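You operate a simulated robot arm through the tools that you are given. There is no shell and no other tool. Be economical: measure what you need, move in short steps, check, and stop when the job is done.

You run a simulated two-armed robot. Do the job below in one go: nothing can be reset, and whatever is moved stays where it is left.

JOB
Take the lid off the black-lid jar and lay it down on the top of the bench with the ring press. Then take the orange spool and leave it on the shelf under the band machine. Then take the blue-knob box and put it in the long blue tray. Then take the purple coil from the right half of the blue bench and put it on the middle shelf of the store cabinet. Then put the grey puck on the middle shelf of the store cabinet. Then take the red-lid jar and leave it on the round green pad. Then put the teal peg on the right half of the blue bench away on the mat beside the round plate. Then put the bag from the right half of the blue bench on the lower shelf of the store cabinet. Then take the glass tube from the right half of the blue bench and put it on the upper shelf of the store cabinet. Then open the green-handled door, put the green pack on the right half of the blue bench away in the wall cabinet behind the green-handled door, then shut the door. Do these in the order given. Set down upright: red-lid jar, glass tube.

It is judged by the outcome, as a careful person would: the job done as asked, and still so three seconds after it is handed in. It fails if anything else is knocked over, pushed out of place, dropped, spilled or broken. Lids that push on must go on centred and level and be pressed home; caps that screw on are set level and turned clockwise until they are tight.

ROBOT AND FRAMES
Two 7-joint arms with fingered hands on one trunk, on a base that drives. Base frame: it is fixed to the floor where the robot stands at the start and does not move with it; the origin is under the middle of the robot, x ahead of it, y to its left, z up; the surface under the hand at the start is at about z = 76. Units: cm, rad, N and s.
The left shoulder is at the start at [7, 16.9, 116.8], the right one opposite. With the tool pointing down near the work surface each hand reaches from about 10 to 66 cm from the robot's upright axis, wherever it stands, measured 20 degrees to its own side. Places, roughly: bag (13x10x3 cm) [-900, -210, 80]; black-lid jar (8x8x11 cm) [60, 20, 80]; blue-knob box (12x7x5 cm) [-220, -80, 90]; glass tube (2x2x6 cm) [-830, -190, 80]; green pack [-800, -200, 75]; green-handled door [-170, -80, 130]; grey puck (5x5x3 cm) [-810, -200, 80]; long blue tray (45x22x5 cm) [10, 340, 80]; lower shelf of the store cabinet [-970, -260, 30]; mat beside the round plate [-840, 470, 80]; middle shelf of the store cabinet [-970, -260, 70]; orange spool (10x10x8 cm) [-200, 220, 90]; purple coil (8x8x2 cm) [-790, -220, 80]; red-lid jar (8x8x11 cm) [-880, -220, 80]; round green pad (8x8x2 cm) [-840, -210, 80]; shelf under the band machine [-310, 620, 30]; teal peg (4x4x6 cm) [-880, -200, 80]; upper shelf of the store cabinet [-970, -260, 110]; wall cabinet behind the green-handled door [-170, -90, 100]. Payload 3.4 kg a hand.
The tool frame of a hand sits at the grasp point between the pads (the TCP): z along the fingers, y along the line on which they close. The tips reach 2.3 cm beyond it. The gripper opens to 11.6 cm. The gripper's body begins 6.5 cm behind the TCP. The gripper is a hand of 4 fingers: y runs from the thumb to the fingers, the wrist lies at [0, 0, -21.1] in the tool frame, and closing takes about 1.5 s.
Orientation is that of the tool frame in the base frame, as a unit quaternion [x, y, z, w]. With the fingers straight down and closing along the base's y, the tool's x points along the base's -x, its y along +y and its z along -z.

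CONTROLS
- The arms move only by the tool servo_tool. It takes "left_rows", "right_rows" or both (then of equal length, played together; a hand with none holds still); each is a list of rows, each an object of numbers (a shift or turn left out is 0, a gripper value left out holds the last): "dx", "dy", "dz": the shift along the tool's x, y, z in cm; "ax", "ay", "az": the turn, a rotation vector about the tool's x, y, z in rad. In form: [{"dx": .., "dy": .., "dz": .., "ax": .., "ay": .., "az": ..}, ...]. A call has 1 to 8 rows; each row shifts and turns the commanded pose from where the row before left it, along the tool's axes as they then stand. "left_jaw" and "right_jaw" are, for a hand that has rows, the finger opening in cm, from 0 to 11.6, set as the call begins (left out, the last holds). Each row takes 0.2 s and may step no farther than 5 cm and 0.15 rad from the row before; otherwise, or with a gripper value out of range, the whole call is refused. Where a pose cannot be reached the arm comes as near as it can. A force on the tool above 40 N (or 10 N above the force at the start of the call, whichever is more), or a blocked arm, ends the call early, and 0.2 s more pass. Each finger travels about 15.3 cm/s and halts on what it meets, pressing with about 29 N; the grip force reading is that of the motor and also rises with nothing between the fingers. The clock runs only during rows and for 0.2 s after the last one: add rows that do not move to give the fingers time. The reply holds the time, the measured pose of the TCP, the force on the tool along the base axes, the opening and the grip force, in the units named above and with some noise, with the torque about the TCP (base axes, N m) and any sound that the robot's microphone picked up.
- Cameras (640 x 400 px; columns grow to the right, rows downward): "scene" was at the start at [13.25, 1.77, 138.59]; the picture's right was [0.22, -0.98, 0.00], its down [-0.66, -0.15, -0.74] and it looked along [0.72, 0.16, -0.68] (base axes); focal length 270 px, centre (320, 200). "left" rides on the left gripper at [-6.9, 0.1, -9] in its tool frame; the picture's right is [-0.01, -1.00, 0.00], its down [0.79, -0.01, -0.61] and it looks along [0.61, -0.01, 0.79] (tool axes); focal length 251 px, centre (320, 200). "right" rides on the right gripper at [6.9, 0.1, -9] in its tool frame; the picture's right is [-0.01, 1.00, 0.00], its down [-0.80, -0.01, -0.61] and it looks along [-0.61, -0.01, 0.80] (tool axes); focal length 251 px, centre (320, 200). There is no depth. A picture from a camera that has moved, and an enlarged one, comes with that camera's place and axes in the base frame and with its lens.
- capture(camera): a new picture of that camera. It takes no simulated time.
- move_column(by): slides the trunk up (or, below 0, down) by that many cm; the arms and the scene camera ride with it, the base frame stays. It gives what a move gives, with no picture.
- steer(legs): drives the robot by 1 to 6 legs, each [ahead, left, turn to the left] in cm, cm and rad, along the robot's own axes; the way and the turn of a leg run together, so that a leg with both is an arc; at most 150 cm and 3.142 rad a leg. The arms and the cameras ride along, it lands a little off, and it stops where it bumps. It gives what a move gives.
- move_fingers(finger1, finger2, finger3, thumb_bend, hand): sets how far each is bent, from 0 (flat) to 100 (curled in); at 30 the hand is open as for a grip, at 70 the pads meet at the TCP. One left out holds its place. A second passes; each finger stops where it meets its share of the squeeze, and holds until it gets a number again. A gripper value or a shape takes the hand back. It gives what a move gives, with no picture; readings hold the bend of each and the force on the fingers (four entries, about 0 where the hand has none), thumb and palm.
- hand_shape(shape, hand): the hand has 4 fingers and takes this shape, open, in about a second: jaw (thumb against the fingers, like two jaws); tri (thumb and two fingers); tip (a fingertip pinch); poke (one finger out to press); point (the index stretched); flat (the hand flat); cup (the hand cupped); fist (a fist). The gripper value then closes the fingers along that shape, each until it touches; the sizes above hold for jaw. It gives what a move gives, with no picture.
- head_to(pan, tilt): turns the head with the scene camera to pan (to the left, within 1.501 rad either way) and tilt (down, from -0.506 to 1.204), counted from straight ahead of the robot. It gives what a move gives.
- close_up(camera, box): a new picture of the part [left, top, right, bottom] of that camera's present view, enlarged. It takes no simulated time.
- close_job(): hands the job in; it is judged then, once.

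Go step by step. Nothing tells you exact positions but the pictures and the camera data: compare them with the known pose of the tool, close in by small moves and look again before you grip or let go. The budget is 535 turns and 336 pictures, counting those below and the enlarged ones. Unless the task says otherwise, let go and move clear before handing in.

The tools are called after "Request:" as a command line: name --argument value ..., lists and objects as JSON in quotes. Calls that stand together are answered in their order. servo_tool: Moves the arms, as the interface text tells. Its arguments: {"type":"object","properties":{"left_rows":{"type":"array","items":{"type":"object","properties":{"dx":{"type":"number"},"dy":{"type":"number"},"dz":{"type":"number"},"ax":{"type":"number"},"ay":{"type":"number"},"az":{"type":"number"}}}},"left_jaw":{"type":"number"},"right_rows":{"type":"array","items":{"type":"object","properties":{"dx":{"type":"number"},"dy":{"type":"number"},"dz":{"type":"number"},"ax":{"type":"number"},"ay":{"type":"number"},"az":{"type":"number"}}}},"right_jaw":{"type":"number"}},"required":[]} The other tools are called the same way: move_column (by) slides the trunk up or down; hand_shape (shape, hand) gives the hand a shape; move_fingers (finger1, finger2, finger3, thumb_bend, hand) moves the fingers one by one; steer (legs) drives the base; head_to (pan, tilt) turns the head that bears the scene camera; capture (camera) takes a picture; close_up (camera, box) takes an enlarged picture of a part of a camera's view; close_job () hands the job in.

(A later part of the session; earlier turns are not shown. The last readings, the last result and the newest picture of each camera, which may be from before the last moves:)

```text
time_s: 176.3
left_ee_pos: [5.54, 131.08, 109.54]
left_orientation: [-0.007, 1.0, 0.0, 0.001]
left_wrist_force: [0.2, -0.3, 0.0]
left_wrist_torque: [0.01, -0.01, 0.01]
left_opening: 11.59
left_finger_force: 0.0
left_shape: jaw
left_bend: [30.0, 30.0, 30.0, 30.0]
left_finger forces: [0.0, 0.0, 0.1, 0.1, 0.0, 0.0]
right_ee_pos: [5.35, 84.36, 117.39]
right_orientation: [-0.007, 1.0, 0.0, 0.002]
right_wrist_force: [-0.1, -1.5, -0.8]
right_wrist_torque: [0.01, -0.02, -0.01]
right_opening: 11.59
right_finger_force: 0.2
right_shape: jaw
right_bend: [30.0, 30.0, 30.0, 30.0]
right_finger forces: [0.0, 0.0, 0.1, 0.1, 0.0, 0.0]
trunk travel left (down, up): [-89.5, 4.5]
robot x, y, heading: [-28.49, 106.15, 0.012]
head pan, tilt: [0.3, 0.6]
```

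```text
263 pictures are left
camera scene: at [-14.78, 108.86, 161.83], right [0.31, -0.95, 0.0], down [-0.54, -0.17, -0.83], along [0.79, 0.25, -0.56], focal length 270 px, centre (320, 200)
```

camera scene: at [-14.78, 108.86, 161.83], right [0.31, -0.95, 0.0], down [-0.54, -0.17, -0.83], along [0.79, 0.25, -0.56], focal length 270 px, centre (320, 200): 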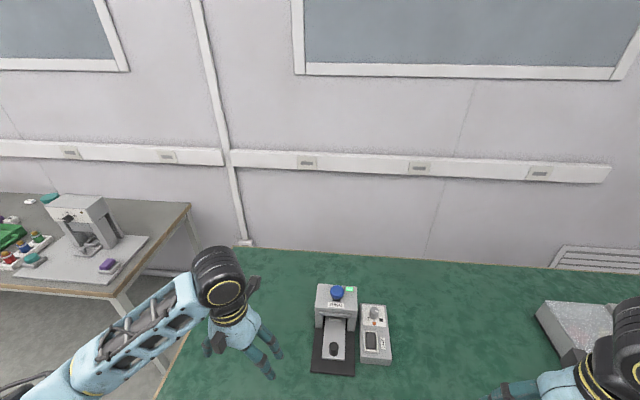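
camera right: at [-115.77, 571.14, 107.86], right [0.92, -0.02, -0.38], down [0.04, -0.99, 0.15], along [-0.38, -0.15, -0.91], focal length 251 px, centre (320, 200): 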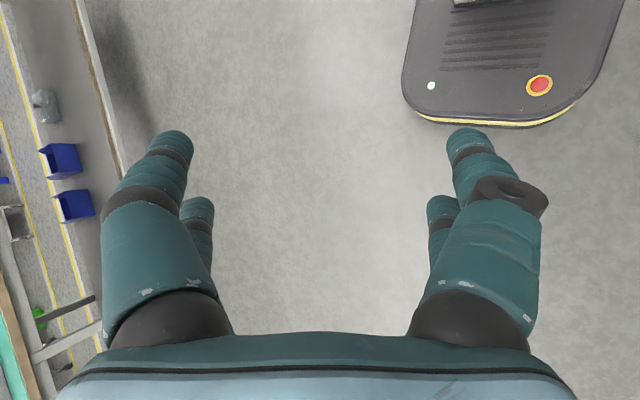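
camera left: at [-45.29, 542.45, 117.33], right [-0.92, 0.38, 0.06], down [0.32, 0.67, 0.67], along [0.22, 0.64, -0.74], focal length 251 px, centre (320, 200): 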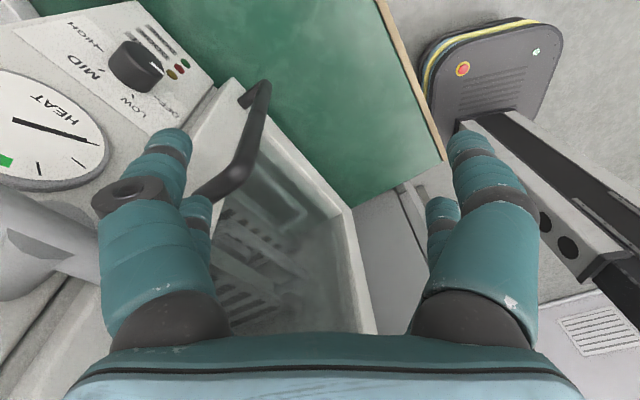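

Request:
close_up --camera "scene" --box '[280, 270, 440, 370]'

Request:
head_to --pan 0.1 --tilt 0.95

Request:
close_up --camera "scene" --box '[200, 100, 440, 250]'

```text
4.00 times, centred on (360, 320) of scene
camera zoom: at [-14.78, 108.86, 161.83], right [0.31, -0.95, 0.0], down [-0.54, -0.17, -0.83], along [0.79, 0.25, -0.56], focal length 1081 px, centre (160, -280)
```

zoom: 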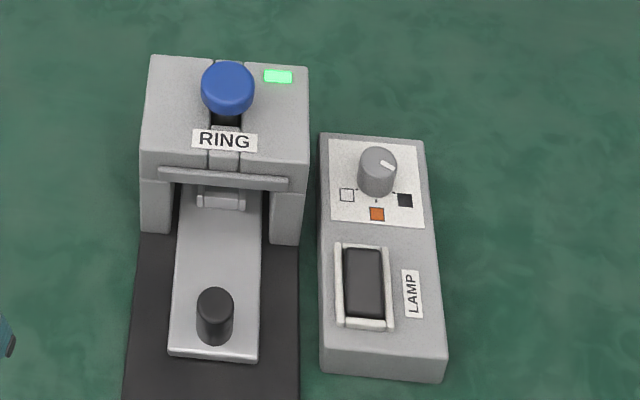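

```text
time_s: 177.2
left_ee_pos: [5.66, 131.1, 109.34]
left_orientation: [-0.007, 1.0, 0.0, 0.0]
left_wrist_force: [-0.2, 0.7, -0.1]
left_wrist_torque: [0.01, 0.01, 0.0]
left_opening: 11.6
left_finger_force: 0.2
left_shape: jaw
left_bend: [30.0, 30.0, 30.0, 30.0]
left_finger forces: [0.1, 0.0, 0.0, 0.0, 0.0, 0.1]
right_ee_pos: [5.33, 84.5, 117.36]
right_orientation: [-0.008, 1.0, 0.0, 0.001]
right_wrist_force: [0.0, 0.0, -0.3]
right_wrist_torque: [0.01, 0.01, 0.02]
right_opening: 11.61
right_finger_force: 0.1
right_shape: jaw
right_bend: [30.0, 30.0, 30.0, 30.0]
right_finger forces: [0.1, 0.1, 0.0, 0.0, 0.0, 0.1]
trunk travel left (down, up): [-89.5, 4.5]
robot x, y, heading: [-28.26, 106.11, 0.016]
head pan, tilt: [0.099, 0.949]
```

```text
2.67 times, centred on (320, 175) of scene
camera zoom: at [-15.91, 106.97, 158.99], right [0.11, -0.99, 0.0], down [-0.81, -0.09, -0.58], along [0.58, 0.07, -0.81], focal length 721 px, centre (320, 267)
```

zoom: 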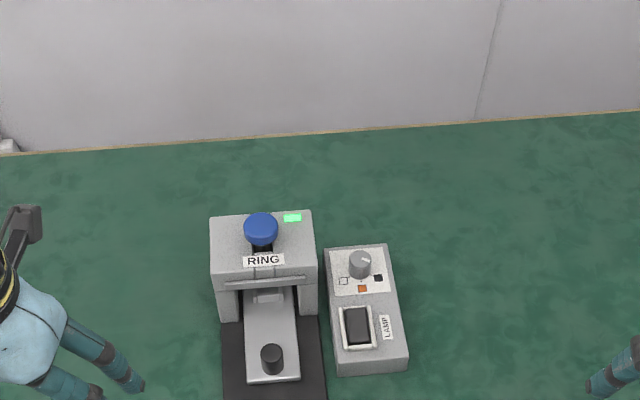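

The label reads "RING", so the ring press bench is this first bench. I'll go back to the start spot beside the jar.

Request:
steer --legs '[[0, -103, 0], [31, 0, 0]]'

Request:
head_to --pan 0.25 --tilt 0.8

Request:
capture --camera "scene"

```text
time_s: 184.2
left_ee_pos: [37.78, 28.05, 109.5]
left_orientation: [-0.005, 1.0, 0.0, 0.002]
left_wrist_force: [-0.3, 0.4, 0.3]
left_wrist_torque: [0.02, -0.01, -0.02]
left_opening: 11.61
left_finger_force: 0.1
left_shape: jaw
left_bend: [30.0, 30.0, 30.0, 30.0]
left_finger forces: [0.1, 0.1, 0.0, 0.0, 0.0, 0.0]
right_ee_pos: [37.32, -18.56, 117.45]
right_orientation: [-0.004, 1.0, -0.001, 0.003]
right_wrist_force: [0.5, 0.4, 0.2]
right_wrist_torque: [-0.01, 0.0, -0.03]
right_opening: 11.59
right_finger_force: 0.0
right_shape: jaw
right_bend: [30.0, 30.0, 30.0, 30.0]
right_finger forces: [0.0, 0.0, 0.0, 0.0, 0.0, 0.1]
trunk travel left (down, up): [-89.5, 4.5]
robot x, y, heading: [4.44, 3.06, 0.011]
head pan, tilt: [0.099, 0.949]
```

```text
time_s: 184.9
left_ee_pos: [37.85, 27.99, 109.31]
left_orientation: [-0.004, 1.0, -0.001, 0.001]
left_wrist_force: [0.5, -0.5, 0.5]
left_wrist_torque: [0.02, -0.05, -0.01]
left_opening: 11.6
left_finger_force: 0.2
left_shape: jaw
left_bend: [30.0, 30.0, 30.0, 30.0]
left_finger forces: [0.0, 0.1, 0.0, 0.0, 0.0, 0.0]
right_ee_pos: [37.45, -18.6, 117.52]
right_orientation: [-0.004, 1.0, 0.0, 0.001]
right_wrist_force: [0.4, 0.1, 0.7]
right_wrist_torque: [-0.01, -0.03, 0.0]
right_opening: 11.59
right_finger_force: 0.0
right_shape: jaw
right_bend: [30.0, 30.0, 30.0, 30.0]
right_finger forces: [0.1, 0.1, 0.0, 0.0, 0.0, 0.0]
trunk travel left (down, up): [-89.5, 4.5]
robot x, y, heading: [4.27, 3.31, 0.009]
head pan, tilt: [0.25, 0.799]
```

```text
260 pictures are left
camera scene: at [16.89, 5.32, 160.13], right [0.25, -0.97, 0.0], down [-0.69, -0.18, -0.7], along [0.67, 0.18, -0.72], focal length 270 px, centre (320, 200)
```

scene: 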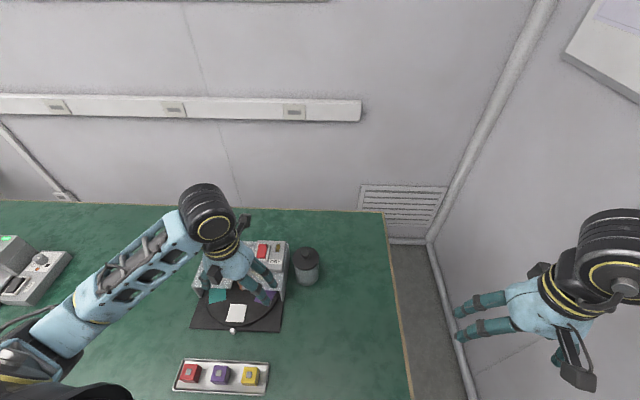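

The lid is at about [60.5, 22, 87]. I'll bring the left hand above it to look closely.

Request:
servo_tool --left_rows '[{"dx": -4.5, "dy": -1.5}, {"dx": -4.5, "dy": -1.5}, {"dx": -4.5, "dy": -1.5}, {"dx": -4.5, "dy": -1.5}]'

Request:
capture --camera "left"

Request:
close_up --camera "scene" --box '[180, 200, 340, 300]'

```text
time_s: 185.9
left_ee_pos: [55.99, 22.06, 109.28]
left_orientation: [-0.004, 1.0, 0.001, -0.001]
left_wrist_force: [0.5, 1.1, 0.1]
left_wrist_torque: [0.0, 0.01, 0.0]
left_opening: 11.61
left_finger_force: 0.1
left_shape: jaw
left_bend: [30.0, 30.0, 30.0, 30.0]
left_finger forces: [0.0, 0.1, 0.1, 0.0, 0.0, 0.0]
right_ee_pos: [37.67, -18.74, 117.33]
right_orientation: [-0.004, 1.0, 0.001, 0.001]
right_wrist_force: [-0.5, -0.2, -0.5]
right_wrist_torque: [0.01, 0.0, 0.03]
right_opening: 11.58
right_finger_force: 0.0
right_shape: jaw
right_bend: [30.0, 30.0, 30.0, 30.0]
right_finger forces: [0.1, 0.1, 0.0, 0.1, 0.1, 0.0]
trunk travel left (down, up): [-89.5, 4.5]
robot x, y, heading: [3.48, 3.24, 0.007]
head pan, tilt: [0.25, 0.799]
```

```text
259 pictures are left
camera left: at [62.93, 22.17, 118.48], right [0.02, -1.0, 0.0], down [-0.79, -0.01, 0.61], along [-0.61, -0.01, -0.79], focal length 251 px, centre (320, 200)
```

left: 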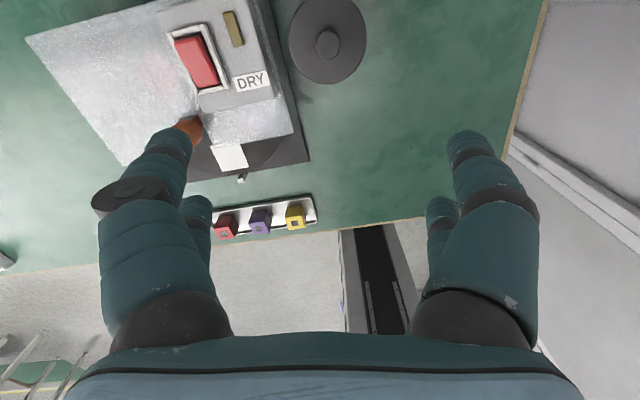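

```text
4.00 times, centred on (260, 250) of scene
camera zoom: at [17.12, 5.13, 160.12], right [0.26, -0.97, 0.0], down [-0.69, -0.18, -0.7], along [0.67, 0.18, -0.72], focal length 1081 px, centre (560, 0)
```

zoom: 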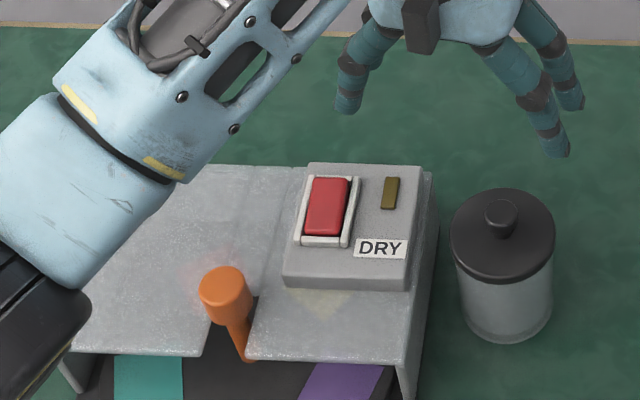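

The lid has a 2.6 cm knob and the DRY machine stands close on the left. I'll grip the knob with a narrow opening; first I move over it and look.

Request:
servo_tool --left_rows '[{"dx": -2, "dy": -0.3}, {"dx": -2, "dy": -0.3}, {"dz": 4}, {"dz": 4}, {}]' --left_jaw 5

Request:
capture --camera "left"

Request:
close_up --camera "scene" --box '[220, 190, 380, 290]'

```text
time_s: 187.1
left_ee_pos: [59.98, 21.53, 101.45]
left_orientation: [-0.004, 1.0, 0.001, -0.001]
left_wrist_force: [0.1, 0.2, -0.1]
left_wrist_torque: [0.01, 0.0, -0.02]
left_opening: 5.03
left_finger_force: 0.1
left_shape: jaw
left_bend: [73.0, 73.0, 73.0, 76.0]
left_finger forces: [0.1, 0.0, 0.1, 0.0, 0.0, 0.1]
right_ee_pos: [37.56, -18.72, 117.39]
right_orientation: [-0.004, 1.0, 0.001, 0.001]
right_wrist_force: [-0.8, -0.2, -0.3]
right_wrist_torque: [0.0, 0.02, 0.0]
right_opening: 11.6
right_finger_force: 0.1
right_shape: jaw
right_bend: [30.0, 30.0, 30.0, 30.0]
right_finger forces: [0.0, 0.0, 0.1, 0.1, 0.0, 0.0]
trunk travel left (down, up): [-89.5, 4.5]
robot x, y, heading: [4.42, 3.37, 0.008]
head pan, tilt: [0.25, 0.799]
```

```text
257 pictures are left
camera left: at [66.79, 21.77, 110.53], right [0.02, -1.0, 0.0], down [-0.79, -0.01, 0.61], along [-0.61, -0.01, -0.79], focal length 251 px, centre (320, 200)
```

left: 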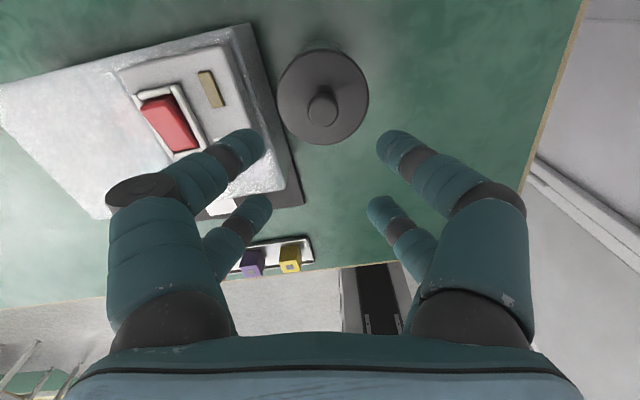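

```text
4.00 times, centred on (300, 240) of scene
camera zoom: at [16.96, 5.25, 160.13], right [0.26, -0.97, 0.0], down [-0.69, -0.18, -0.7], along [0.67, 0.18, -0.72], focal length 1081 px, centre (400, 40)
```

zoom: 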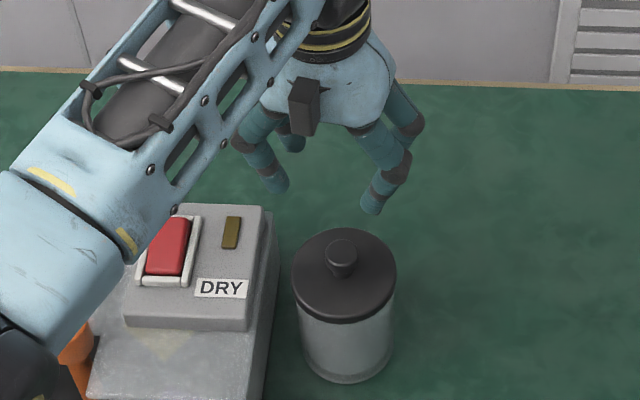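

The knob centre is about [59.8, 21.4], almost under the TCP. I'll descend and check the height.

Request:
servo_tool --left_rows '[{"dz": 3.5, "dx": 0.1, "dy": -0.1}, {"dz": 3.5}, {"dz": 3}, {}]'

Request:
capture --camera "left"

Request:
close_up --camera "scene" --box '[250, 200, 370, 275]'

```text
time_s: 188.1
left_ee_pos: [59.81, 21.42, 91.3]
left_orientation: [-0.004, 1.0, -0.001, 0.0]
left_wrist_force: [-0.1, -0.4, -0.3]
left_wrist_torque: [0.01, -0.01, 0.02]
left_opening: 5.04
left_finger_force: 0.0
left_shape: jaw
left_bend: [73.0, 73.0, 73.0, 76.0]
left_finger forces: [0.1, 0.0, 0.0, 0.1, 0.1, 0.0]
right_ee_pos: [37.59, -18.54, 117.47]
right_orientation: [-0.005, 1.0, 0.0, 0.001]
right_wrist_force: [0.8, -0.4, 0.2]
right_wrist_torque: [0.01, 0.02, -0.05]
right_opening: 11.6
right_finger_force: 0.1
right_shape: jaw
right_bend: [30.0, 30.0, 30.0, 30.0]
right_finger forces: [0.1, 0.0, 0.1, 0.0, 0.1, 0.0]
trunk travel left (down, up): [-89.5, 4.5]
robot x, y, heading: [3.5, 3.62, 0.005]
head pan, tilt: [0.25, 0.799]
```

```text
255 pictures are left
camera left: at [66.67, 21.62, 100.5], right [0.02, -1.0, 0.0], down [-0.79, -0.01, 0.61], along [-0.61, -0.01, -0.79], focal length 251 px, centre (320, 200)
```

left: 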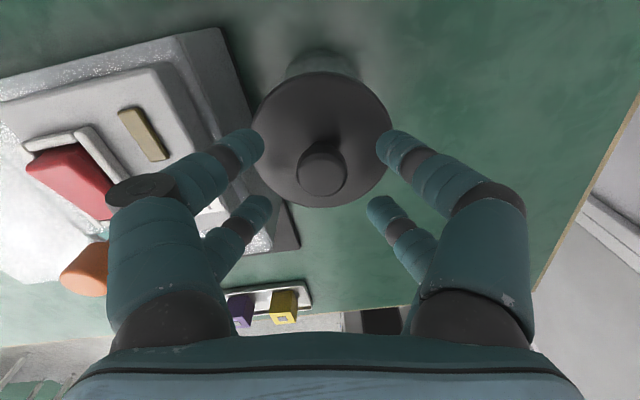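

```text
5.33 times, centred on (310, 238) of scene
camera zoom: at [16.88, 5.32, 160.14], right [0.26, -0.97, 0.0], down [-0.69, -0.18, -0.7], along [0.67, 0.18, -0.72], focal length 1441 px, centre (373, 0)
```

zoom: 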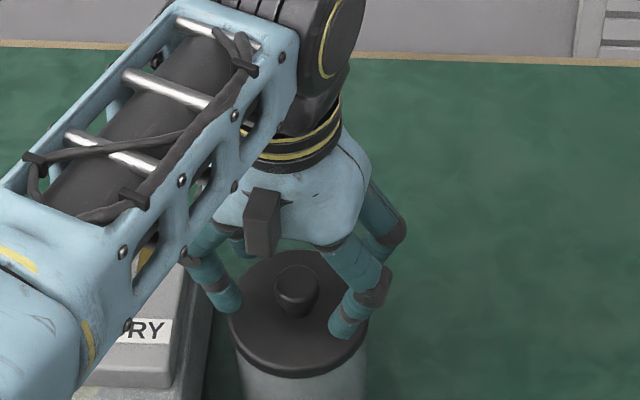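

Knob spans roughly z 86.5–89.5. I'll shift 0.5 cm forward, go down 2 cm and close on it.

Request:
servo_tool --left_rows '[{"dx": -0.5, "dz": 1}, {"dz": 0.9}, {}]'

Request:
servo_tool --left_rows '[{}, {}, {}, {}, {}, {}, {}]' --left_jaw 0

Request:
capture --camera "left"

```text
time_s: 188.9
left_ee_pos: [60.28, 21.49, 89.7]
left_orientation: [-0.004, 1.0, -0.001, 0.001]
left_wrist_force: [1.2, 0.6, 11.7]
left_wrist_torque: [-0.01, -0.03, -0.02]
left_opening: 5.04
left_finger_force: 0.1
left_shape: jaw
left_bend: [73.0, 73.0, 73.0, 77.0]
left_finger forces: [2.1, 3.3, 3.0, 0.0, 2.8, 0.1]
right_ee_pos: [37.38, -18.63, 117.43]
right_orientation: [-0.004, 1.0, 0.0, 0.001]
right_wrist_force: [0.0, -0.7, 0.2]
right_wrist_torque: [0.03, 0.0, 0.02]
right_opening: 11.6
right_finger_force: 0.0
right_shape: jaw
right_bend: [30.0, 30.0, 30.0, 30.0]
right_finger forces: [0.1, 0.0, 0.0, 0.0, 0.1, 0.0]
trunk travel left (down, up): [-89.5, 4.5]
robot x, y, heading: [3.21, 3.27, 0.01]
head pan, tilt: [0.25, 0.799]
```

```text
time_s: 190.5
left_ee_pos: [60.34, 21.48, 89.49]
left_orientation: [-0.004, 1.0, 0.001, 0.0]
left_wrist_force: [-0.4, 0.5, -0.5]
left_wrist_torque: [-0.02, -0.01, 0.01]
left_opening: 0.52
left_finger_force: 28.7
left_shape: jaw
left_bend: [74.0, 74.0, 73.0, 74.0]
left_finger forces: [0.0, 0.1, 0.0, 0.0, 0.1, 0.0]
right_ee_pos: [37.46, -18.65, 117.57]
right_orientation: [-0.005, 1.0, 0.0, 0.0]
right_wrist_force: [-0.1, -0.7, 0.0]
right_wrist_torque: [-0.02, -0.01, -0.04]
right_opening: 11.61
right_finger_force: 0.0
right_shape: jaw
right_bend: [30.0, 30.0, 30.0, 30.0]
right_finger forces: [0.1, 0.1, 0.1, 0.1, 0.0, 0.1]
trunk travel left (down, up): [-89.5, 4.5]
robot x, y, heading: [3.83, 3.37, 0.008]
head pan, tilt: [0.25, 0.799]
heard: snap
```

```text
253 pictures are left
camera left: at [67.2, 21.67, 98.6], right [0.02, -1.0, 0.0], down [-0.79, -0.01, 0.61], along [-0.61, -0.01, -0.79], focal length 251 px, centre (320, 200)
```

left: 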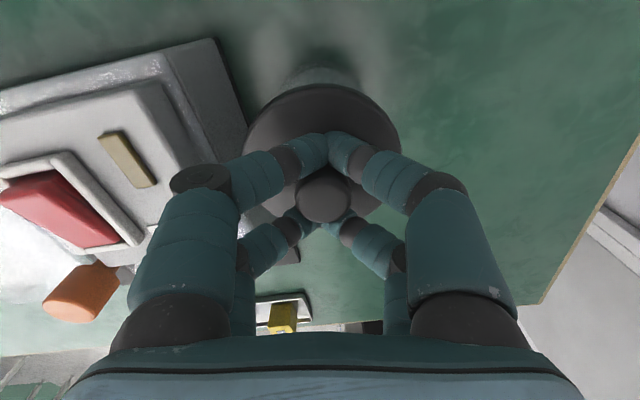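

I heard a snap and the fingers closed around the knob's neck rather than on it. I'll look closer.

Request:
close_up --camera "left" --box '[220, 60, 440, 260]'

Request:
close_up --camera "scene" --box '[250, 200, 370, 275]'

```text
2.00 times, centred on (330, 160) of left
camera zoom: at [67.2, 21.67, 98.6], right [0.02, -1.0, 0.0], down [-0.79, -0.01, 0.61], along [-0.61, -0.01, -0.79], focal length 503 px, centre (300, 280)
```

zoom: 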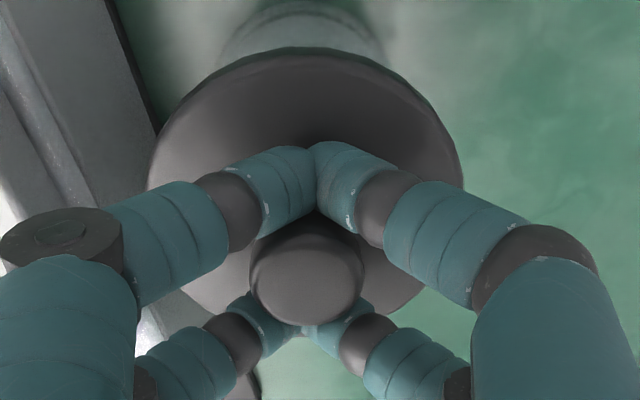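

```text
5.33 times, centred on (310, 238) of scene
camera zoom: at [16.92, 5.32, 160.13], right [0.26, -0.97, 0.0], down [-0.69, -0.18, -0.7], along [0.67, 0.18, -0.72], focal length 1441 px, centre (373, 0)
```

zoom: 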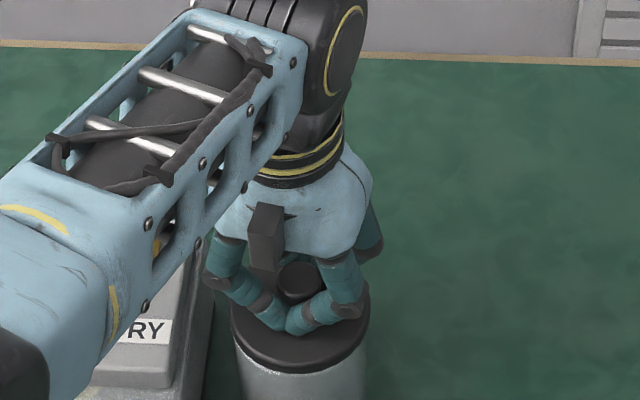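

The fingers cage the knob under its head. I'll lift gently by 1 cm and see whether the lid comes.

Request:
servo_tool --left_rows '[{"dz": -0.5}, {"dz": -0.5}, {}]'

Request:
close_up --camera "scene" --box '[250, 200, 370, 275]'

```text
time_s: 191.3
left_ee_pos: [60.46, 21.62, 90.51]
left_orientation: [-0.004, 1.0, 0.0, 0.0]
left_wrist_force: [0.0, -0.3, 0.8]
left_wrist_torque: [0.0, -0.01, 0.0]
left_opening: 0.52
left_finger_force: 28.6
left_shape: jaw
left_bend: [74.0, 74.0, 73.0, 74.0]
left_finger forces: [0.0, 0.0, 0.0, 0.0, 0.1, 0.0]
right_ee_pos: [37.44, -18.63, 117.49]
right_orientation: [-0.004, 1.0, 0.0, 0.001]
right_wrist_force: [-0.1, 0.3, -1.1]
right_wrist_torque: [0.01, 0.01, -0.01]
right_opening: 11.59
right_finger_force: 0.0
right_shape: jaw
right_bend: [30.0, 30.0, 30.0, 30.0]
right_finger forces: [0.0, 0.0, 0.0, 0.0, 0.0, 0.0]
trunk travel left (down, up): [-89.5, 4.5]
robot x, y, heading: [3.81, 3.1, 0.006]
head pan, tilt: [0.25, 0.799]
```

```text
5.33 times, centred on (310, 238) of scene
camera zoom: at [16.92, 5.31, 160.13], right [0.26, -0.97, 0.0], down [-0.69, -0.18, -0.7], along [0.67, 0.18, -0.72], focal length 1441 px, centre (373, 0)
```

zoom: 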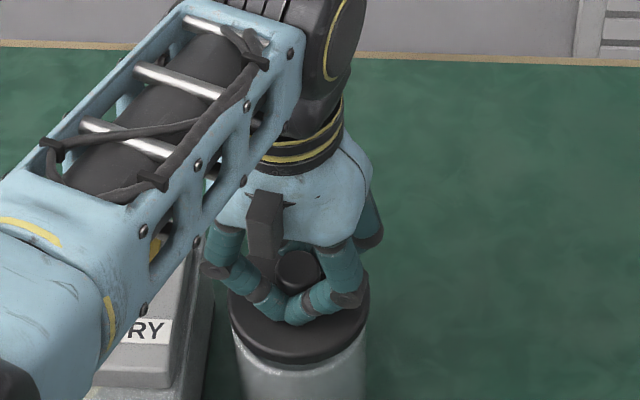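

The lid didn't move; the two finger pairs closed either side of the knob. I'll open, shift 2 cm so one opposed pair is on the knob, and close again.

Request:
servo_tool --left_rows '[{}, {}, {}, {"dx": 1.0}, {"dx": 1.0}, {"dz": 0.6}, {}]' --left_jaw 5

Request:
close_up --camera "left" --box '[200, 40, 440, 190]'

Request:
servo_tool --left_rows '[{}, {}, {}, {}, {}, {}, {}]' --left_jaw 0

Request:
close_up --camera "left" --box '[200, 40, 440, 190]'

```text
time_s: 192.9
left_ee_pos: [58.39, 21.6, 89.92]
left_orientation: [-0.004, 1.0, 0.0, -0.001]
left_wrist_force: [-0.3, -0.5, 0.1]
left_wrist_torque: [-0.04, -0.03, 0.0]
left_opening: 4.94
left_finger_force: 0.0
left_shape: jaw
left_bend: [73.0, 73.0, 73.0, 77.0]
left_finger forces: [0.0, 0.0, 0.0, 0.0, 0.0, 0.0]
right_ee_pos: [37.48, -18.55, 117.52]
right_orientation: [-0.003, 1.0, 0.0, 0.001]
right_wrist_force: [-0.5, -0.6, 0.7]
right_wrist_torque: [-0.02, -0.01, 0.01]
right_opening: 11.59
right_finger_force: 0.0
right_shape: jaw
right_bend: [30.0, 30.0, 30.0, 30.0]
right_finger forces: [0.1, 0.0, 0.0, 0.0, 0.1, 0.0]
trunk travel left (down, up): [-89.5, 4.5]
robot x, y, heading: [3.9, 3.25, 0.009]
head pan, tilt: [0.25, 0.799]
```

```text
2.67 times, centred on (320, 115) of left
camera zoom: at [65.21, 21.69, 98.97], right [0.02, -1.0, 0.0], down [-0.79, -0.01, 0.61], along [-0.61, -0.01, -0.79], focal length 670 px, centre (320, 427)
```

zoom: 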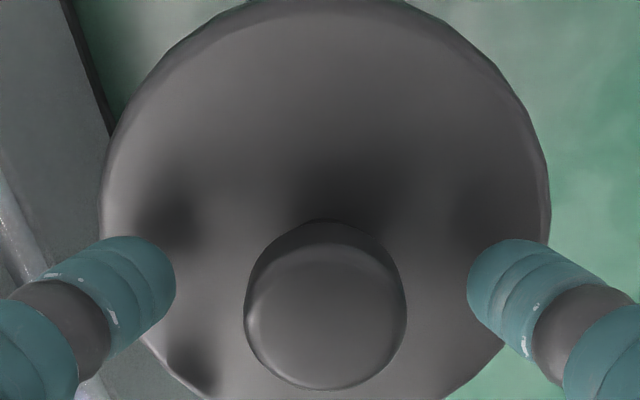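

```text
time_s: 194.5
left_ee_pos: [58.37, 21.43, 89.91]
left_orientation: [-0.004, 1.0, 0.0, 0.0]
left_wrist_force: [0.2, -0.2, -0.8]
left_wrist_torque: [0.03, 0.0, 0.01]
left_opening: 0.88
left_finger_force: 28.5
left_shape: jaw
left_bend: [73.0, 62.0, 62.0, 77.0]
left_finger forces: [23.7, 0.0, 0.0, 0.0, 22.2, 0.0]
right_ee_pos: [37.46, -18.59, 117.36]
right_orientation: [-0.004, 1.0, 0.0, 0.0]
right_wrist_force: [0.6, -0.1, 0.2]
right_wrist_torque: [0.03, -0.02, 0.0]
right_opening: 11.6
right_finger_force: 0.1
right_shape: jaw
right_bend: [30.0, 30.0, 30.0, 30.0]
right_finger forces: [0.0, 0.0, 0.0, 0.1, 0.0, 0.0]
trunk travel left (down, up): [-89.5, 4.5]
robot x, y, heading: [4.35, 2.82, 0.013]
head pan, tilt: [0.25, 0.799]
```

```text
2.67 times, centred on (320, 115) of left
camera zoom: at [65.22, 21.69, 98.98], right [0.02, -1.0, 0.0], down [-0.79, -0.01, 0.61], along [-0.61, -0.01, -0.79], focal length 670 px, centre (320, 427)
```

zoom: 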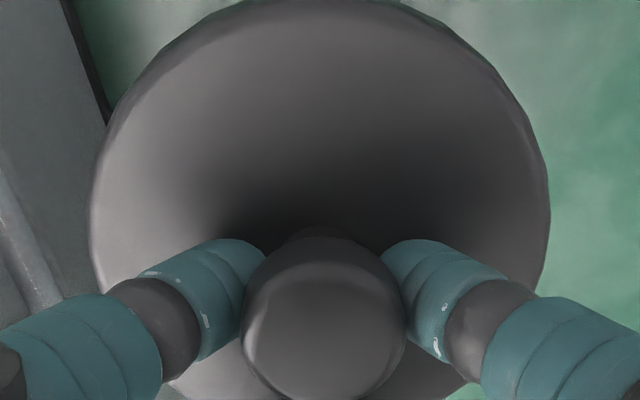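

Now finger and thumb press the knob with ~23 N. I'll lift slowly.

Request:
servo_tool --left_rows '[{"dz": -0.4}, {"dz": -0.4}, {"dz": -0.4}, {}]'

Request:
close_up --camera "scene" --box '[250, 200, 370, 275]'

```text
time_s: 195.5
left_ee_pos: [58.39, 21.56, 91.0]
left_orientation: [-0.005, 1.0, -0.001, 0.0]
left_wrist_force: [0.3, 0.5, 0.3]
left_wrist_torque: [0.0, 0.0, 0.0]
left_opening: 0.82
left_finger_force: 28.5
left_shape: jaw
left_bend: [74.0, 62.0, 62.0, 77.0]
left_finger forces: [24.8, 0.0, 0.0, 0.0, 22.1, 0.1]
right_ee_pos: [37.52, -18.5, 117.37]
right_orientation: [-0.003, 1.0, 0.0, 0.001]
right_wrist_force: [0.1, 0.1, 0.5]
right_wrist_torque: [0.03, 0.0, -0.02]
right_opening: 11.59
right_finger_force: 0.2
right_shape: jaw
right_bend: [30.0, 30.0, 30.0, 30.0]
right_finger forces: [0.0, 0.0, 0.1, 0.0, 0.0, 0.0]
trunk travel left (down, up): [-89.5, 4.5]
robot x, y, heading: [3.71, 3.09, 0.01]
head pan, tilt: [0.25, 0.799]
```

```text
5.33 times, centred on (310, 238) of scene
camera zoom: at [16.91, 5.32, 160.13], right [0.26, -0.97, 0.0], down [-0.69, -0.18, -0.7], along [0.67, 0.18, -0.72], focal length 1441 px, centre (373, 0)
```

zoom: 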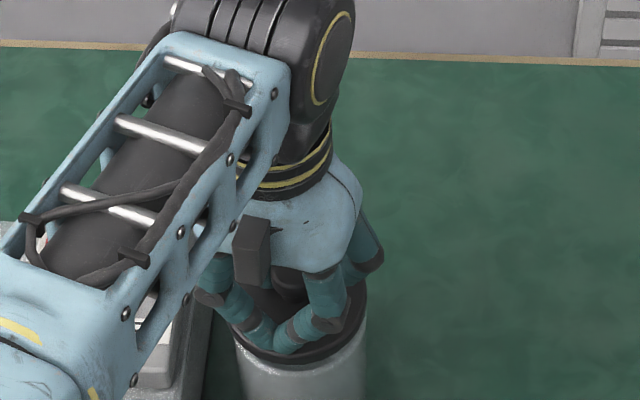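

Request:
servo_tool --left_rows '[{"dz": -1}, {"dz": -1}, {"dz": -1}, {"dz": -1}, {}]'

Request:
close_up --camera "scene" --box '[230, 200, 390, 300]'

```text
time_s: 196.7
left_ee_pos: [58.41, 21.49, 95.1]
left_orientation: [-0.004, 1.0, 0.0, 0.0]
left_wrist_force: [0.1, -0.2, -0.5]
left_wrist_torque: [0.02, 0.01, 0.02]
left_opening: 0.85
left_finger_force: 28.8
left_shape: jaw
left_bend: [74.0, 62.0, 62.0, 77.0]
left_finger forces: [26.2, 0.1, 0.0, 0.0, 23.6, 0.0]
right_ee_pos: [37.47, -18.59, 117.37]
right_orientation: [-0.004, 1.0, 0.0, 0.001]
right_wrist_force: [-0.2, 0.0, 0.3]
right_wrist_torque: [0.01, -0.01, -0.02]
right_opening: 11.6
right_finger_force: 0.1
right_shape: jaw
right_bend: [30.0, 30.0, 30.0, 30.0]
right_finger forces: [0.1, 0.0, 0.0, 0.0, 0.0, 0.1]
trunk travel left (down, up): [-89.5, 4.5]
robot x, y, heading: [3.86, 3.06, 0.005]
head pan, tilt: [0.25, 0.799]
```

```text
4.00 times, centred on (310, 250) of scene
camera zoom: at [16.91, 5.32, 160.13], right [0.26, -0.97, 0.0], down [-0.69, -0.18, -0.7], along [0.67, 0.18, -0.72], focal length 1081 px, centre (360, 0)
```

zoom: 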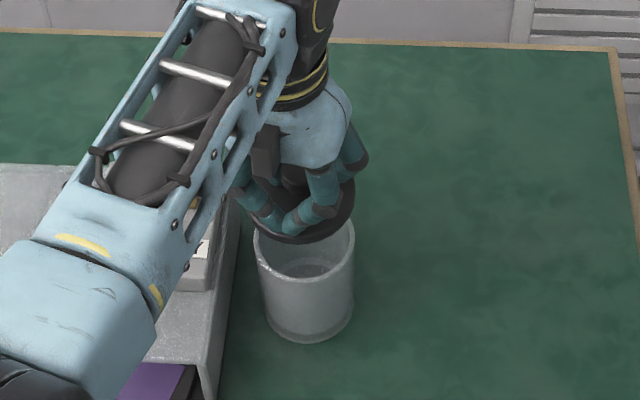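

The lid is off and held. I'll raise it, carry it to clear bench space near [50, 4], and lower it.

Request:
servo_tool --left_rows '[{"dz": -3}, {"dz": -2}, {"dx": 2.5, "dy": -4}, {"dx": 2.5, "dy": -4}, {"dx": 2.5, "dy": -4}, {"dx": 2.5, "dy": -4}, {}]'

Request:
servo_tool --left_rows '[{"dz": 4}, {"dz": 4}, {"dz": 4}, {"dz": 3}, {}]'

Request:
capture --camera "left"

Request:
close_up --camera "scene" --box '[240, 200, 480, 350]'

```text
time_s: 198.0
left_ee_pos: [57.36, 16.29, 105.47]
left_orientation: [-0.039, 0.993, 0.074, 0.087]
left_wrist_force: [0.7, 0.0, -1.1]
left_wrist_torque: [-0.03, 0.04, -0.04]
left_opening: 0.84
left_finger_force: 29.0
left_shape: jaw
left_bend: [74.0, 62.0, 62.0, 77.0]
left_finger forces: [29.7, 0.0, 0.1, 0.0, 30.9, 0.0]
right_ee_pos: [37.52, -18.6, 117.43]
right_orientation: [-0.006, 1.0, 0.0, 0.0]
right_wrist_force: [0.0, 0.2, -0.6]
right_wrist_torque: [0.0, 0.0, -0.04]
right_opening: 11.6
right_finger_force: 0.0
right_shape: jaw
right_bend: [30.0, 30.0, 30.0, 30.0]
right_finger forces: [0.0, 0.1, 0.0, 0.0, 0.0, 0.0]
trunk travel left (down, up): [-89.5, 4.5]
robot x, y, heading: [4.11, 3.72, 0.008]
head pan, tilt: [0.25, 0.799]
stopped in row 6 (left hand): the arm was blocked; the commanded pose is now the measured one
```

```text
time_s: 199.2
left_ee_pos: [59.62, 18.13, 90.85]
left_orientation: [-0.039, 0.993, 0.07, 0.088]
left_wrist_force: [0.1, 1.2, -0.3]
left_wrist_torque: [0.05, 0.03, 0.0]
left_opening: 0.79
left_finger_force: 29.0
left_shape: jaw
left_bend: [74.0, 62.0, 62.0, 77.0]
left_finger forces: [29.5, 0.1, 0.1, 0.0, 33.0, 0.1]
right_ee_pos: [37.54, -18.53, 117.39]
right_orientation: [-0.006, 1.0, 0.0, 0.001]
right_wrist_force: [0.7, -0.5, -0.3]
right_wrist_torque: [0.0, 0.01, 0.01]
right_opening: 11.61
right_finger_force: 0.1
right_shape: jaw
right_bend: [30.0, 30.0, 30.0, 30.0]
right_finger forces: [0.0, 0.0, 0.0, 0.0, 0.0, 0.0]
trunk travel left (down, up): [-89.5, 4.5]
robot x, y, heading: [4.09, 3.56, 0.003]
head pan, tilt: [0.25, 0.799]
```

```text
245 pictures are left
camera left: at [64.91, 17.35, 100.97], right [0.1, -0.99, -0.13], down [-0.88, -0.15, 0.45], along [-0.46, 0.07, -0.88], focal length 251 px, centre (320, 200)
```

left: 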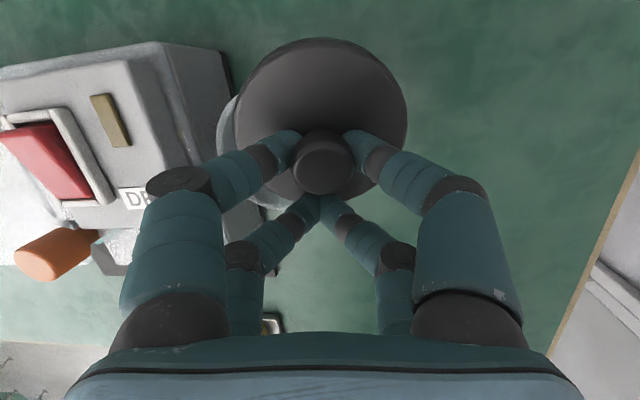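

```text
2.67 times, centred on (360, 275) of scene
camera zoom: at [16.88, 5.34, 160.14], right [0.26, -0.97, 0.0], down [-0.69, -0.18, -0.7], along [0.67, 0.18, -0.72], focal length 721 px, centre (213, 0)
```

zoom: 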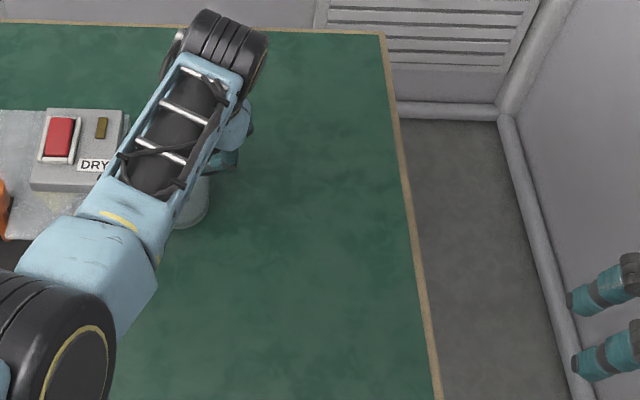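

The arm hit a joint limit (trunk is too high), tilting the hand. I'll raise the lid clear first, without touching the jar.

Request:
servo_tool --left_rows '[{"dz": -2}, {"dz": -2}, {"dz": -2}, {"dz": -2}, {}]'

Request:
close_up --camera "scene" --box '[240, 180, 400, 280]'

```text
time_s: 200.6
left_ee_pos: [60.61, 24.16, 100.02]
left_orientation: [-0.066, 0.984, 0.122, 0.108]
left_wrist_force: [0.2, -0.1, -1.0]
left_wrist_torque: [0.0, -0.03, -0.01]
left_opening: 0.81
left_finger_force: 28.8
left_shape: jaw
left_bend: [74.0, 62.0, 62.0, 77.0]
left_finger forces: [32.4, 0.1, 0.1, 0.0, 35.7, 0.0]
right_ee_pos: [37.5, -18.57, 117.41]
right_orientation: [-0.005, 1.0, 0.0, 0.001]
right_wrist_force: [-0.5, -0.8, 0.1]
right_wrist_torque: [0.0, 0.0, -0.01]
right_opening: 11.59
right_finger_force: 0.1
right_shape: jaw
right_bend: [30.0, 30.0, 30.0, 30.0]
right_finger forces: [0.1, 0.0, 0.0, 0.0, 0.1, 0.0]
trunk travel left (down, up): [-89.5, 4.5]
robot x, y, heading: [3.87, 3.44, 0.008]
head pan, tilt: [0.25, 0.799]
stopped in row 5 (left hand): the arm was blocked; the commanded pose is now the measured one
```

```text
4.00 times, centred on (320, 230) of scene
camera zoom: at [16.92, 5.34, 160.13], right [0.26, -0.97, 0.0], down [-0.69, -0.18, -0.7], along [0.67, 0.18, -0.72], focal length 1081 px, centre (320, 80)
```

zoom: 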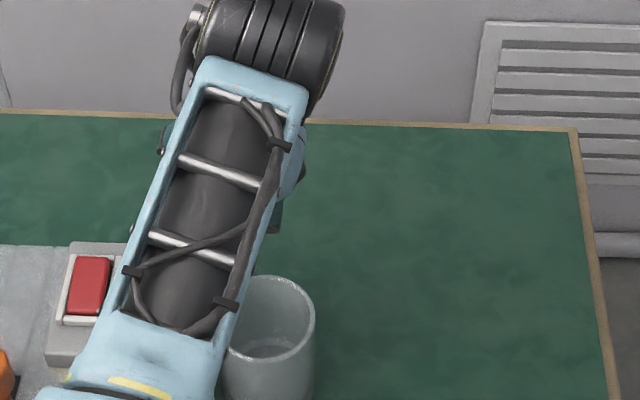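

Jar undisturbed, lid held. I'll lower the trunk a bit for a better arm posture, then level the hand.

Request:
move_column --by -4

Request:
servo_tool --left_rows '[{"ax": 0.06, "ay": 0.054, "az": 0.03}, {"ax": 0.06, "ay": 0.054, "az": 0.03}, {"ax": 0.06, "ay": 0.054, "az": 0.03}, {"ax": 0.06, "ay": 0.054, "az": 0.03}, {}]'

```text
time_s: 201.4
left_ee_pos: [60.45, 24.15, 96.07]
left_orientation: [-0.067, 0.984, 0.123, 0.107]
left_wrist_force: [-0.2, -0.4, -0.3]
left_wrist_torque: [-0.05, 0.04, 0.04]
left_opening: 0.81
left_finger_force: 29.0
left_shape: jaw
left_bend: [74.0, 62.0, 62.0, 77.0]
left_finger forces: [32.4, 0.0, 0.0, 0.0, 35.8, 0.0]
right_ee_pos: [37.59, -18.48, 113.42]
right_orientation: [-0.005, 1.0, 0.0, 0.0]
right_wrist_force: [1.0, -0.4, -0.3]
right_wrist_torque: [-0.02, -0.02, 0.0]
right_opening: 11.61
right_finger_force: 0.0
right_shape: jaw
right_bend: [30.0, 30.0, 30.0, 30.0]
right_finger forces: [0.0, 0.1, 0.1, 0.0, 0.0, 0.0]
trunk travel left (down, up): [-85.5, 8.5]
robot x, y, heading: [3.86, 3.26, 0.01]
head pan, tilt: [0.25, 0.799]
```

```text
time_s: 202.6
left_ee_pos: [60.39, 23.64, 96.02]
left_orientation: [-0.005, 1.0, -0.001, 0.0]
left_wrist_force: [0.8, -0.3, 0.1]
left_wrist_torque: [0.02, -0.02, 0.0]
left_opening: 0.81
left_finger_force: 29.1
left_shape: jaw
left_bend: [74.0, 62.0, 62.0, 77.0]
left_finger forces: [34.9, 0.1, 0.0, 0.1, 37.1, 0.0]
right_ee_pos: [37.4, -18.47, 113.46]
right_orientation: [-0.005, 1.0, 0.0, 0.001]
right_wrist_force: [-0.2, 0.3, 0.4]
right_wrist_torque: [-0.02, 0.02, 0.02]
right_opening: 11.64
right_finger_force: 0.0
right_shape: jaw
right_bend: [30.0, 30.0, 30.0, 30.0]
right_finger forces: [0.1, 0.0, 0.0, 0.0, 0.1, 0.0]
trunk travel left (down, up): [-85.5, 8.5]
robot x, y, heading: [4.06, 3.0, 0.005]
head pan, tilt: [0.25, 0.799]
```

Level again. Now I alternate hand up and trunk down to return to the normal trunk height.

Request:
servo_tool --left_rows '[{"dz": -3, "dx": 1}, {"dz": -3, "dx": 1}, {}]'

Request:
move_column --by -7

Request:
servo_tool --left_rows '[{"dz": -4}, {"dz": -4}, {}]'

Request:
move_column --by -8

Request:
servo_tool --left_rows '[{"dz": -4}, {"dz": -4}, {}]'

```text
time_s: 203.4
left_ee_pos: [58.39, 23.48, 101.98]
left_orientation: [-0.005, 1.0, -0.001, 0.0]
left_wrist_force: [-0.1, 0.1, -0.2]
left_wrist_torque: [0.0, -0.01, 0.0]
left_opening: 0.81
left_finger_force: 29.0
left_shape: jaw
left_bend: [74.0, 62.0, 62.0, 77.0]
left_finger forces: [36.2, 0.0, 0.1, 0.0, 37.8, 0.0]
right_ee_pos: [37.53, -18.56, 113.53]
right_orientation: [-0.006, 1.0, 0.0, 0.001]
right_wrist_force: [-0.5, 0.7, 0.4]
right_wrist_torque: [0.01, 0.0, 0.01]
right_opening: 11.61
right_finger_force: 0.1
right_shape: jaw
right_bend: [30.0, 30.0, 30.0, 30.0]
right_finger forces: [0.1, 0.0, 0.1, 0.0, 0.0, 0.1]
trunk travel left (down, up): [-85.5, 8.5]
robot x, y, heading: [4.11, 3.54, 0.004]
head pan, tilt: [0.25, 0.799]
```

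```text
time_s: 204.5
left_ee_pos: [58.39, 23.52, 94.95]
left_orientation: [-0.006, 1.0, -0.001, 0.0]
left_wrist_force: [-0.6, -0.3, -0.3]
left_wrist_torque: [-0.01, -0.01, 0.0]
left_opening: 0.8
left_finger_force: 28.6
left_shape: jaw
left_bend: [74.0, 62.0, 62.0, 77.0]
left_finger forces: [36.2, 0.1, 0.0, 0.1, 37.8, 0.1]
right_ee_pos: [37.55, -18.49, 106.43]
right_orientation: [-0.005, 1.0, 0.0, 0.001]
right_wrist_force: [-0.1, 0.5, -0.5]
right_wrist_torque: [0.02, 0.01, 0.01]
right_opening: 11.59
right_finger_force: 0.1
right_shape: jaw
right_bend: [30.0, 30.0, 30.0, 30.0]
right_finger forces: [0.0, 0.0, 0.0, 0.0, 0.0, 0.0]
trunk travel left (down, up): [-78.5, 15.5]
robot x, y, heading: [4.14, 3.31, 0.006]
head pan, tilt: [0.25, 0.799]
```

```text
time_s: 205.3
left_ee_pos: [59.31, 24.89, 102.33]
left_orientation: [-0.012, 1.0, 0.007, 0.001]
left_wrist_force: [-0.3, 0.0, -0.1]
left_wrist_torque: [-0.01, -0.03, 0.0]
left_opening: 0.78
left_finger_force: 28.8
left_shape: jaw
left_bend: [74.0, 62.0, 62.0, 77.0]
left_finger forces: [34.1, 0.0, 0.1, 0.0, 38.8, 0.0]
left hand out of reach, approached as far as the arm can: row 2
right_ee_pos: [37.5, -18.54, 106.51]
right_orientation: [-0.005, 1.0, 0.001, 0.001]
right_wrist_force: [0.5, -0.4, 1.0]
right_wrist_torque: [0.02, 0.0, 0.0]
right_opening: 11.59
right_finger_force: 0.0
right_shape: jaw
right_bend: [30.0, 30.0, 30.0, 30.0]
right_finger forces: [0.0, 0.0, 0.1, 0.0, 0.1, 0.0]
trunk travel left (down, up): [-78.5, 15.5]
robot x, y, heading: [4.26, 3.23, 0.012]
head pan, tilt: [0.25, 0.799]
```

```text
time_s: 206.5
left_ee_pos: [59.36, 24.63, 94.39]
left_orientation: [-0.012, 1.0, 0.005, 0.001]
left_wrist_force: [-0.3, 0.4, -0.4]
left_wrist_torque: [0.0, 0.04, -0.01]
left_opening: 0.78
left_finger_force: 29.4
left_shape: jaw
left_bend: [74.0, 62.0, 62.0, 77.0]
left_finger forces: [34.2, 0.0, 0.0, 0.0, 38.7, 0.1]
right_ee_pos: [37.58, -18.51, 98.41]
right_orientation: [-0.005, 1.0, 0.001, 0.001]
right_wrist_force: [0.2, -0.2, -0.1]
right_wrist_torque: [-0.01, 0.0, -0.01]
right_opening: 11.61
right_finger_force: 0.0
right_shape: jaw
right_bend: [30.0, 30.0, 30.0, 30.0]
right_finger forces: [0.1, 0.0, 0.0, 0.0, 0.1, 0.0]
trunk travel left (down, up): [-70.5, 23.5]
robot x, y, heading: [4.48, 3.27, 0.01]
head pan, tilt: [0.25, 0.799]
```

```text
time_s: 207.3
left_ee_pos: [62.5, 24.56, 100.53]
left_orientation: [-0.005, 1.0, -0.001, 0.001]
left_wrist_force: [-0.7, 0.5, 0.1]
left_wrist_torque: [0.0, 0.02, -0.02]
left_opening: 0.78
left_finger_force: 28.9
left_shape: jaw
left_bend: [74.0, 62.0, 62.0, 77.0]
left_finger forces: [36.0, 0.1, 0.0, 0.0, 38.8, 0.1]
left hand out of reach, approached as far as the arm can: row 1, 2
right_ee_pos: [37.39, -18.52, 98.33]
right_orientation: [-0.005, 1.0, 0.0, 0.001]
right_wrist_force: [0.6, 0.7, 0.3]
right_wrist_torque: [-0.01, -0.01, -0.01]
right_opening: 11.61
right_finger_force: 0.0
right_shape: jaw
right_bend: [30.0, 30.0, 30.0, 30.0]
right_finger forces: [0.0, 0.0, 0.0, 0.1, 0.0, 0.1]
trunk travel left (down, up): [-70.5, 23.5]
robot x, y, heading: [3.77, 3.36, 0.01]
head pan, tilt: [0.25, 0.799]
```

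Now I'll try bringing the hand back toward the body and right, step by step.

Request:
servo_tool --left_rows '[{"dx": 3, "dy": -1}, {"dx": 3, "dy": -1}, {"dx": 2, "dy": -2}, {}]'

Request:
capture --camera "scene"

```text
time_s: 208.3
left_ee_pos: [61.3, 21.84, 96.93]
left_orientation: [-0.006, 1.0, 0.0, 0.001]
left_wrist_force: [-0.7, -0.1, 0.2]
left_wrist_torque: [0.0, 0.0, 0.04]
left_opening: 0.77
left_finger_force: 29.0
left_shape: jaw
left_bend: [74.0, 62.0, 62.0, 77.0]
left_finger forces: [36.9, 0.1, 0.0, 0.1, 38.8, 0.1]
left hand out of reach, approached as far as the arm can: row 1, 2, 3
right_ee_pos: [37.55, -18.53, 98.45]
right_orientation: [-0.004, 1.0, 0.0, 0.001]
right_wrist_force: [0.0, -0.7, 0.3]
right_wrist_torque: [0.02, 0.02, 0.02]
right_opening: 11.59
right_finger_force: 0.1
right_shape: jaw
right_bend: [30.0, 30.0, 30.0, 30.0]
right_finger forces: [0.0, 0.1, 0.0, 0.0, 0.0, 0.0]
trunk travel left (down, up): [-70.5, 23.5]
robot x, y, heading: [4.18, 3.32, 0.01]
head pan, tilt: [0.25, 0.799]
```

```text
242 pictures are left
camera scene: at [16.9, 5.35, 141.14], right [0.26, -0.97, 0.0], down [-0.69, -0.18, -0.7], along [0.67, 0.18, -0.72], focal length 270 px, centre (320, 200)
```

scene: 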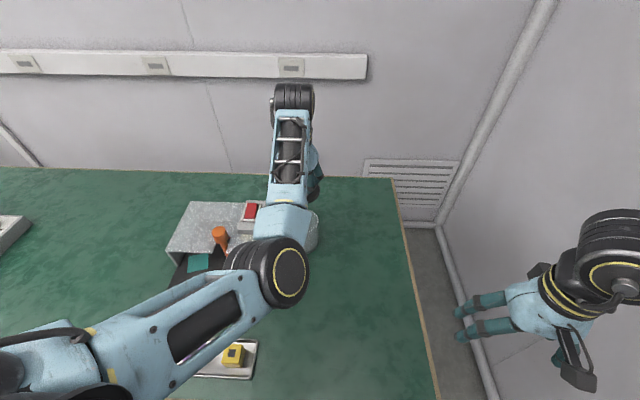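

The left arm is in an awkward elbow posture. Turning the base 0.2 rad to the right swings the lid to about [65, 10], clear of the jar, where I can simply lower it.

Request:
steer --legs '[[0, 0, -0.22]]'

Request:
capture --camera "scene"

Request:
capture --camera "left"

```text
time_s: 209.5
left_ee_pos: [64.18, 8.9, 97.04]
left_orientation: [0.105, 0.994, 0.0, 0.001]
left_wrist_force: [0.5, -1.2, 0.0]
left_wrist_torque: [-0.02, -0.01, 0.0]
left_opening: 0.78
left_finger_force: 28.9
left_shape: jaw
left_bend: [74.0, 62.0, 62.0, 77.0]
left_finger forces: [37.0, 0.0, 0.0, 0.0, 39.0, 0.0]
right_ee_pos: [31.89, -25.44, 98.39]
right_orientation: [0.105, 0.994, 0.0, 0.0]
right_wrist_force: [-0.3, 0.8, 0.0]
right_wrist_torque: [0.01, -0.02, 0.04]
right_opening: 11.6
right_finger_force: 0.0
right_shape: jaw
right_bend: [30.0, 30.0, 30.0, 30.0]
right_finger forces: [0.0, 0.0, 0.0, 0.1, 0.0, 0.1]
trunk travel left (down, up): [-70.5, 23.5]
robot x, y, heading: [3.71, 3.2, -0.213]
head pan, tilt: [0.25, 0.799]
```

```text
241 pictures are left
camera scene: at [17.07, 2.48, 141.13], right [0.04, -1.0, 0.0], down [-0.72, -0.03, -0.7], along [0.7, 0.03, -0.72], focal length 270 px, centre (320, 200)
```

scene: 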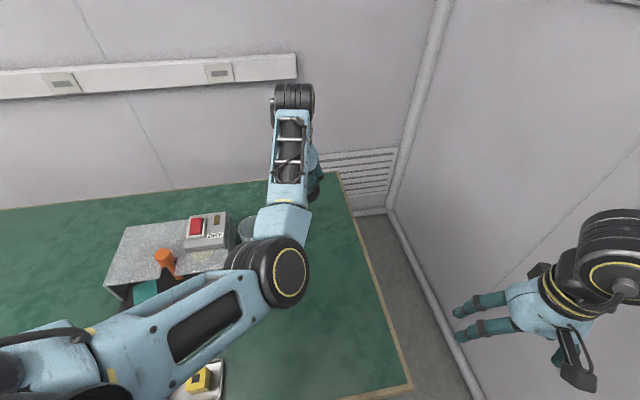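

```text
240 pictures are left
camera left: at [70.75, 7.61, 106.16], right [-0.2, -0.98, 0.0], down [-0.78, 0.16, 0.61], along [-0.59, 0.12, -0.8], focal length 251 px, centre (320, 200)
```

left: 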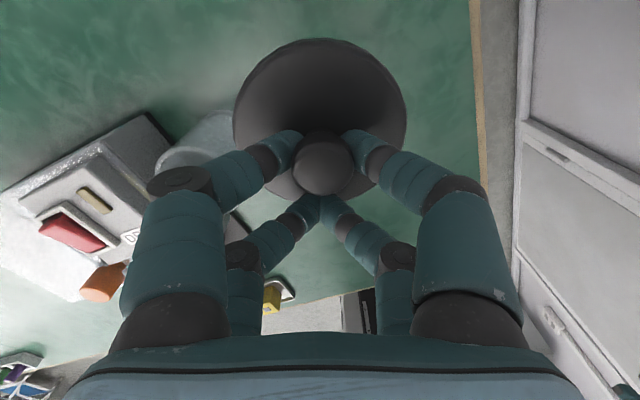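

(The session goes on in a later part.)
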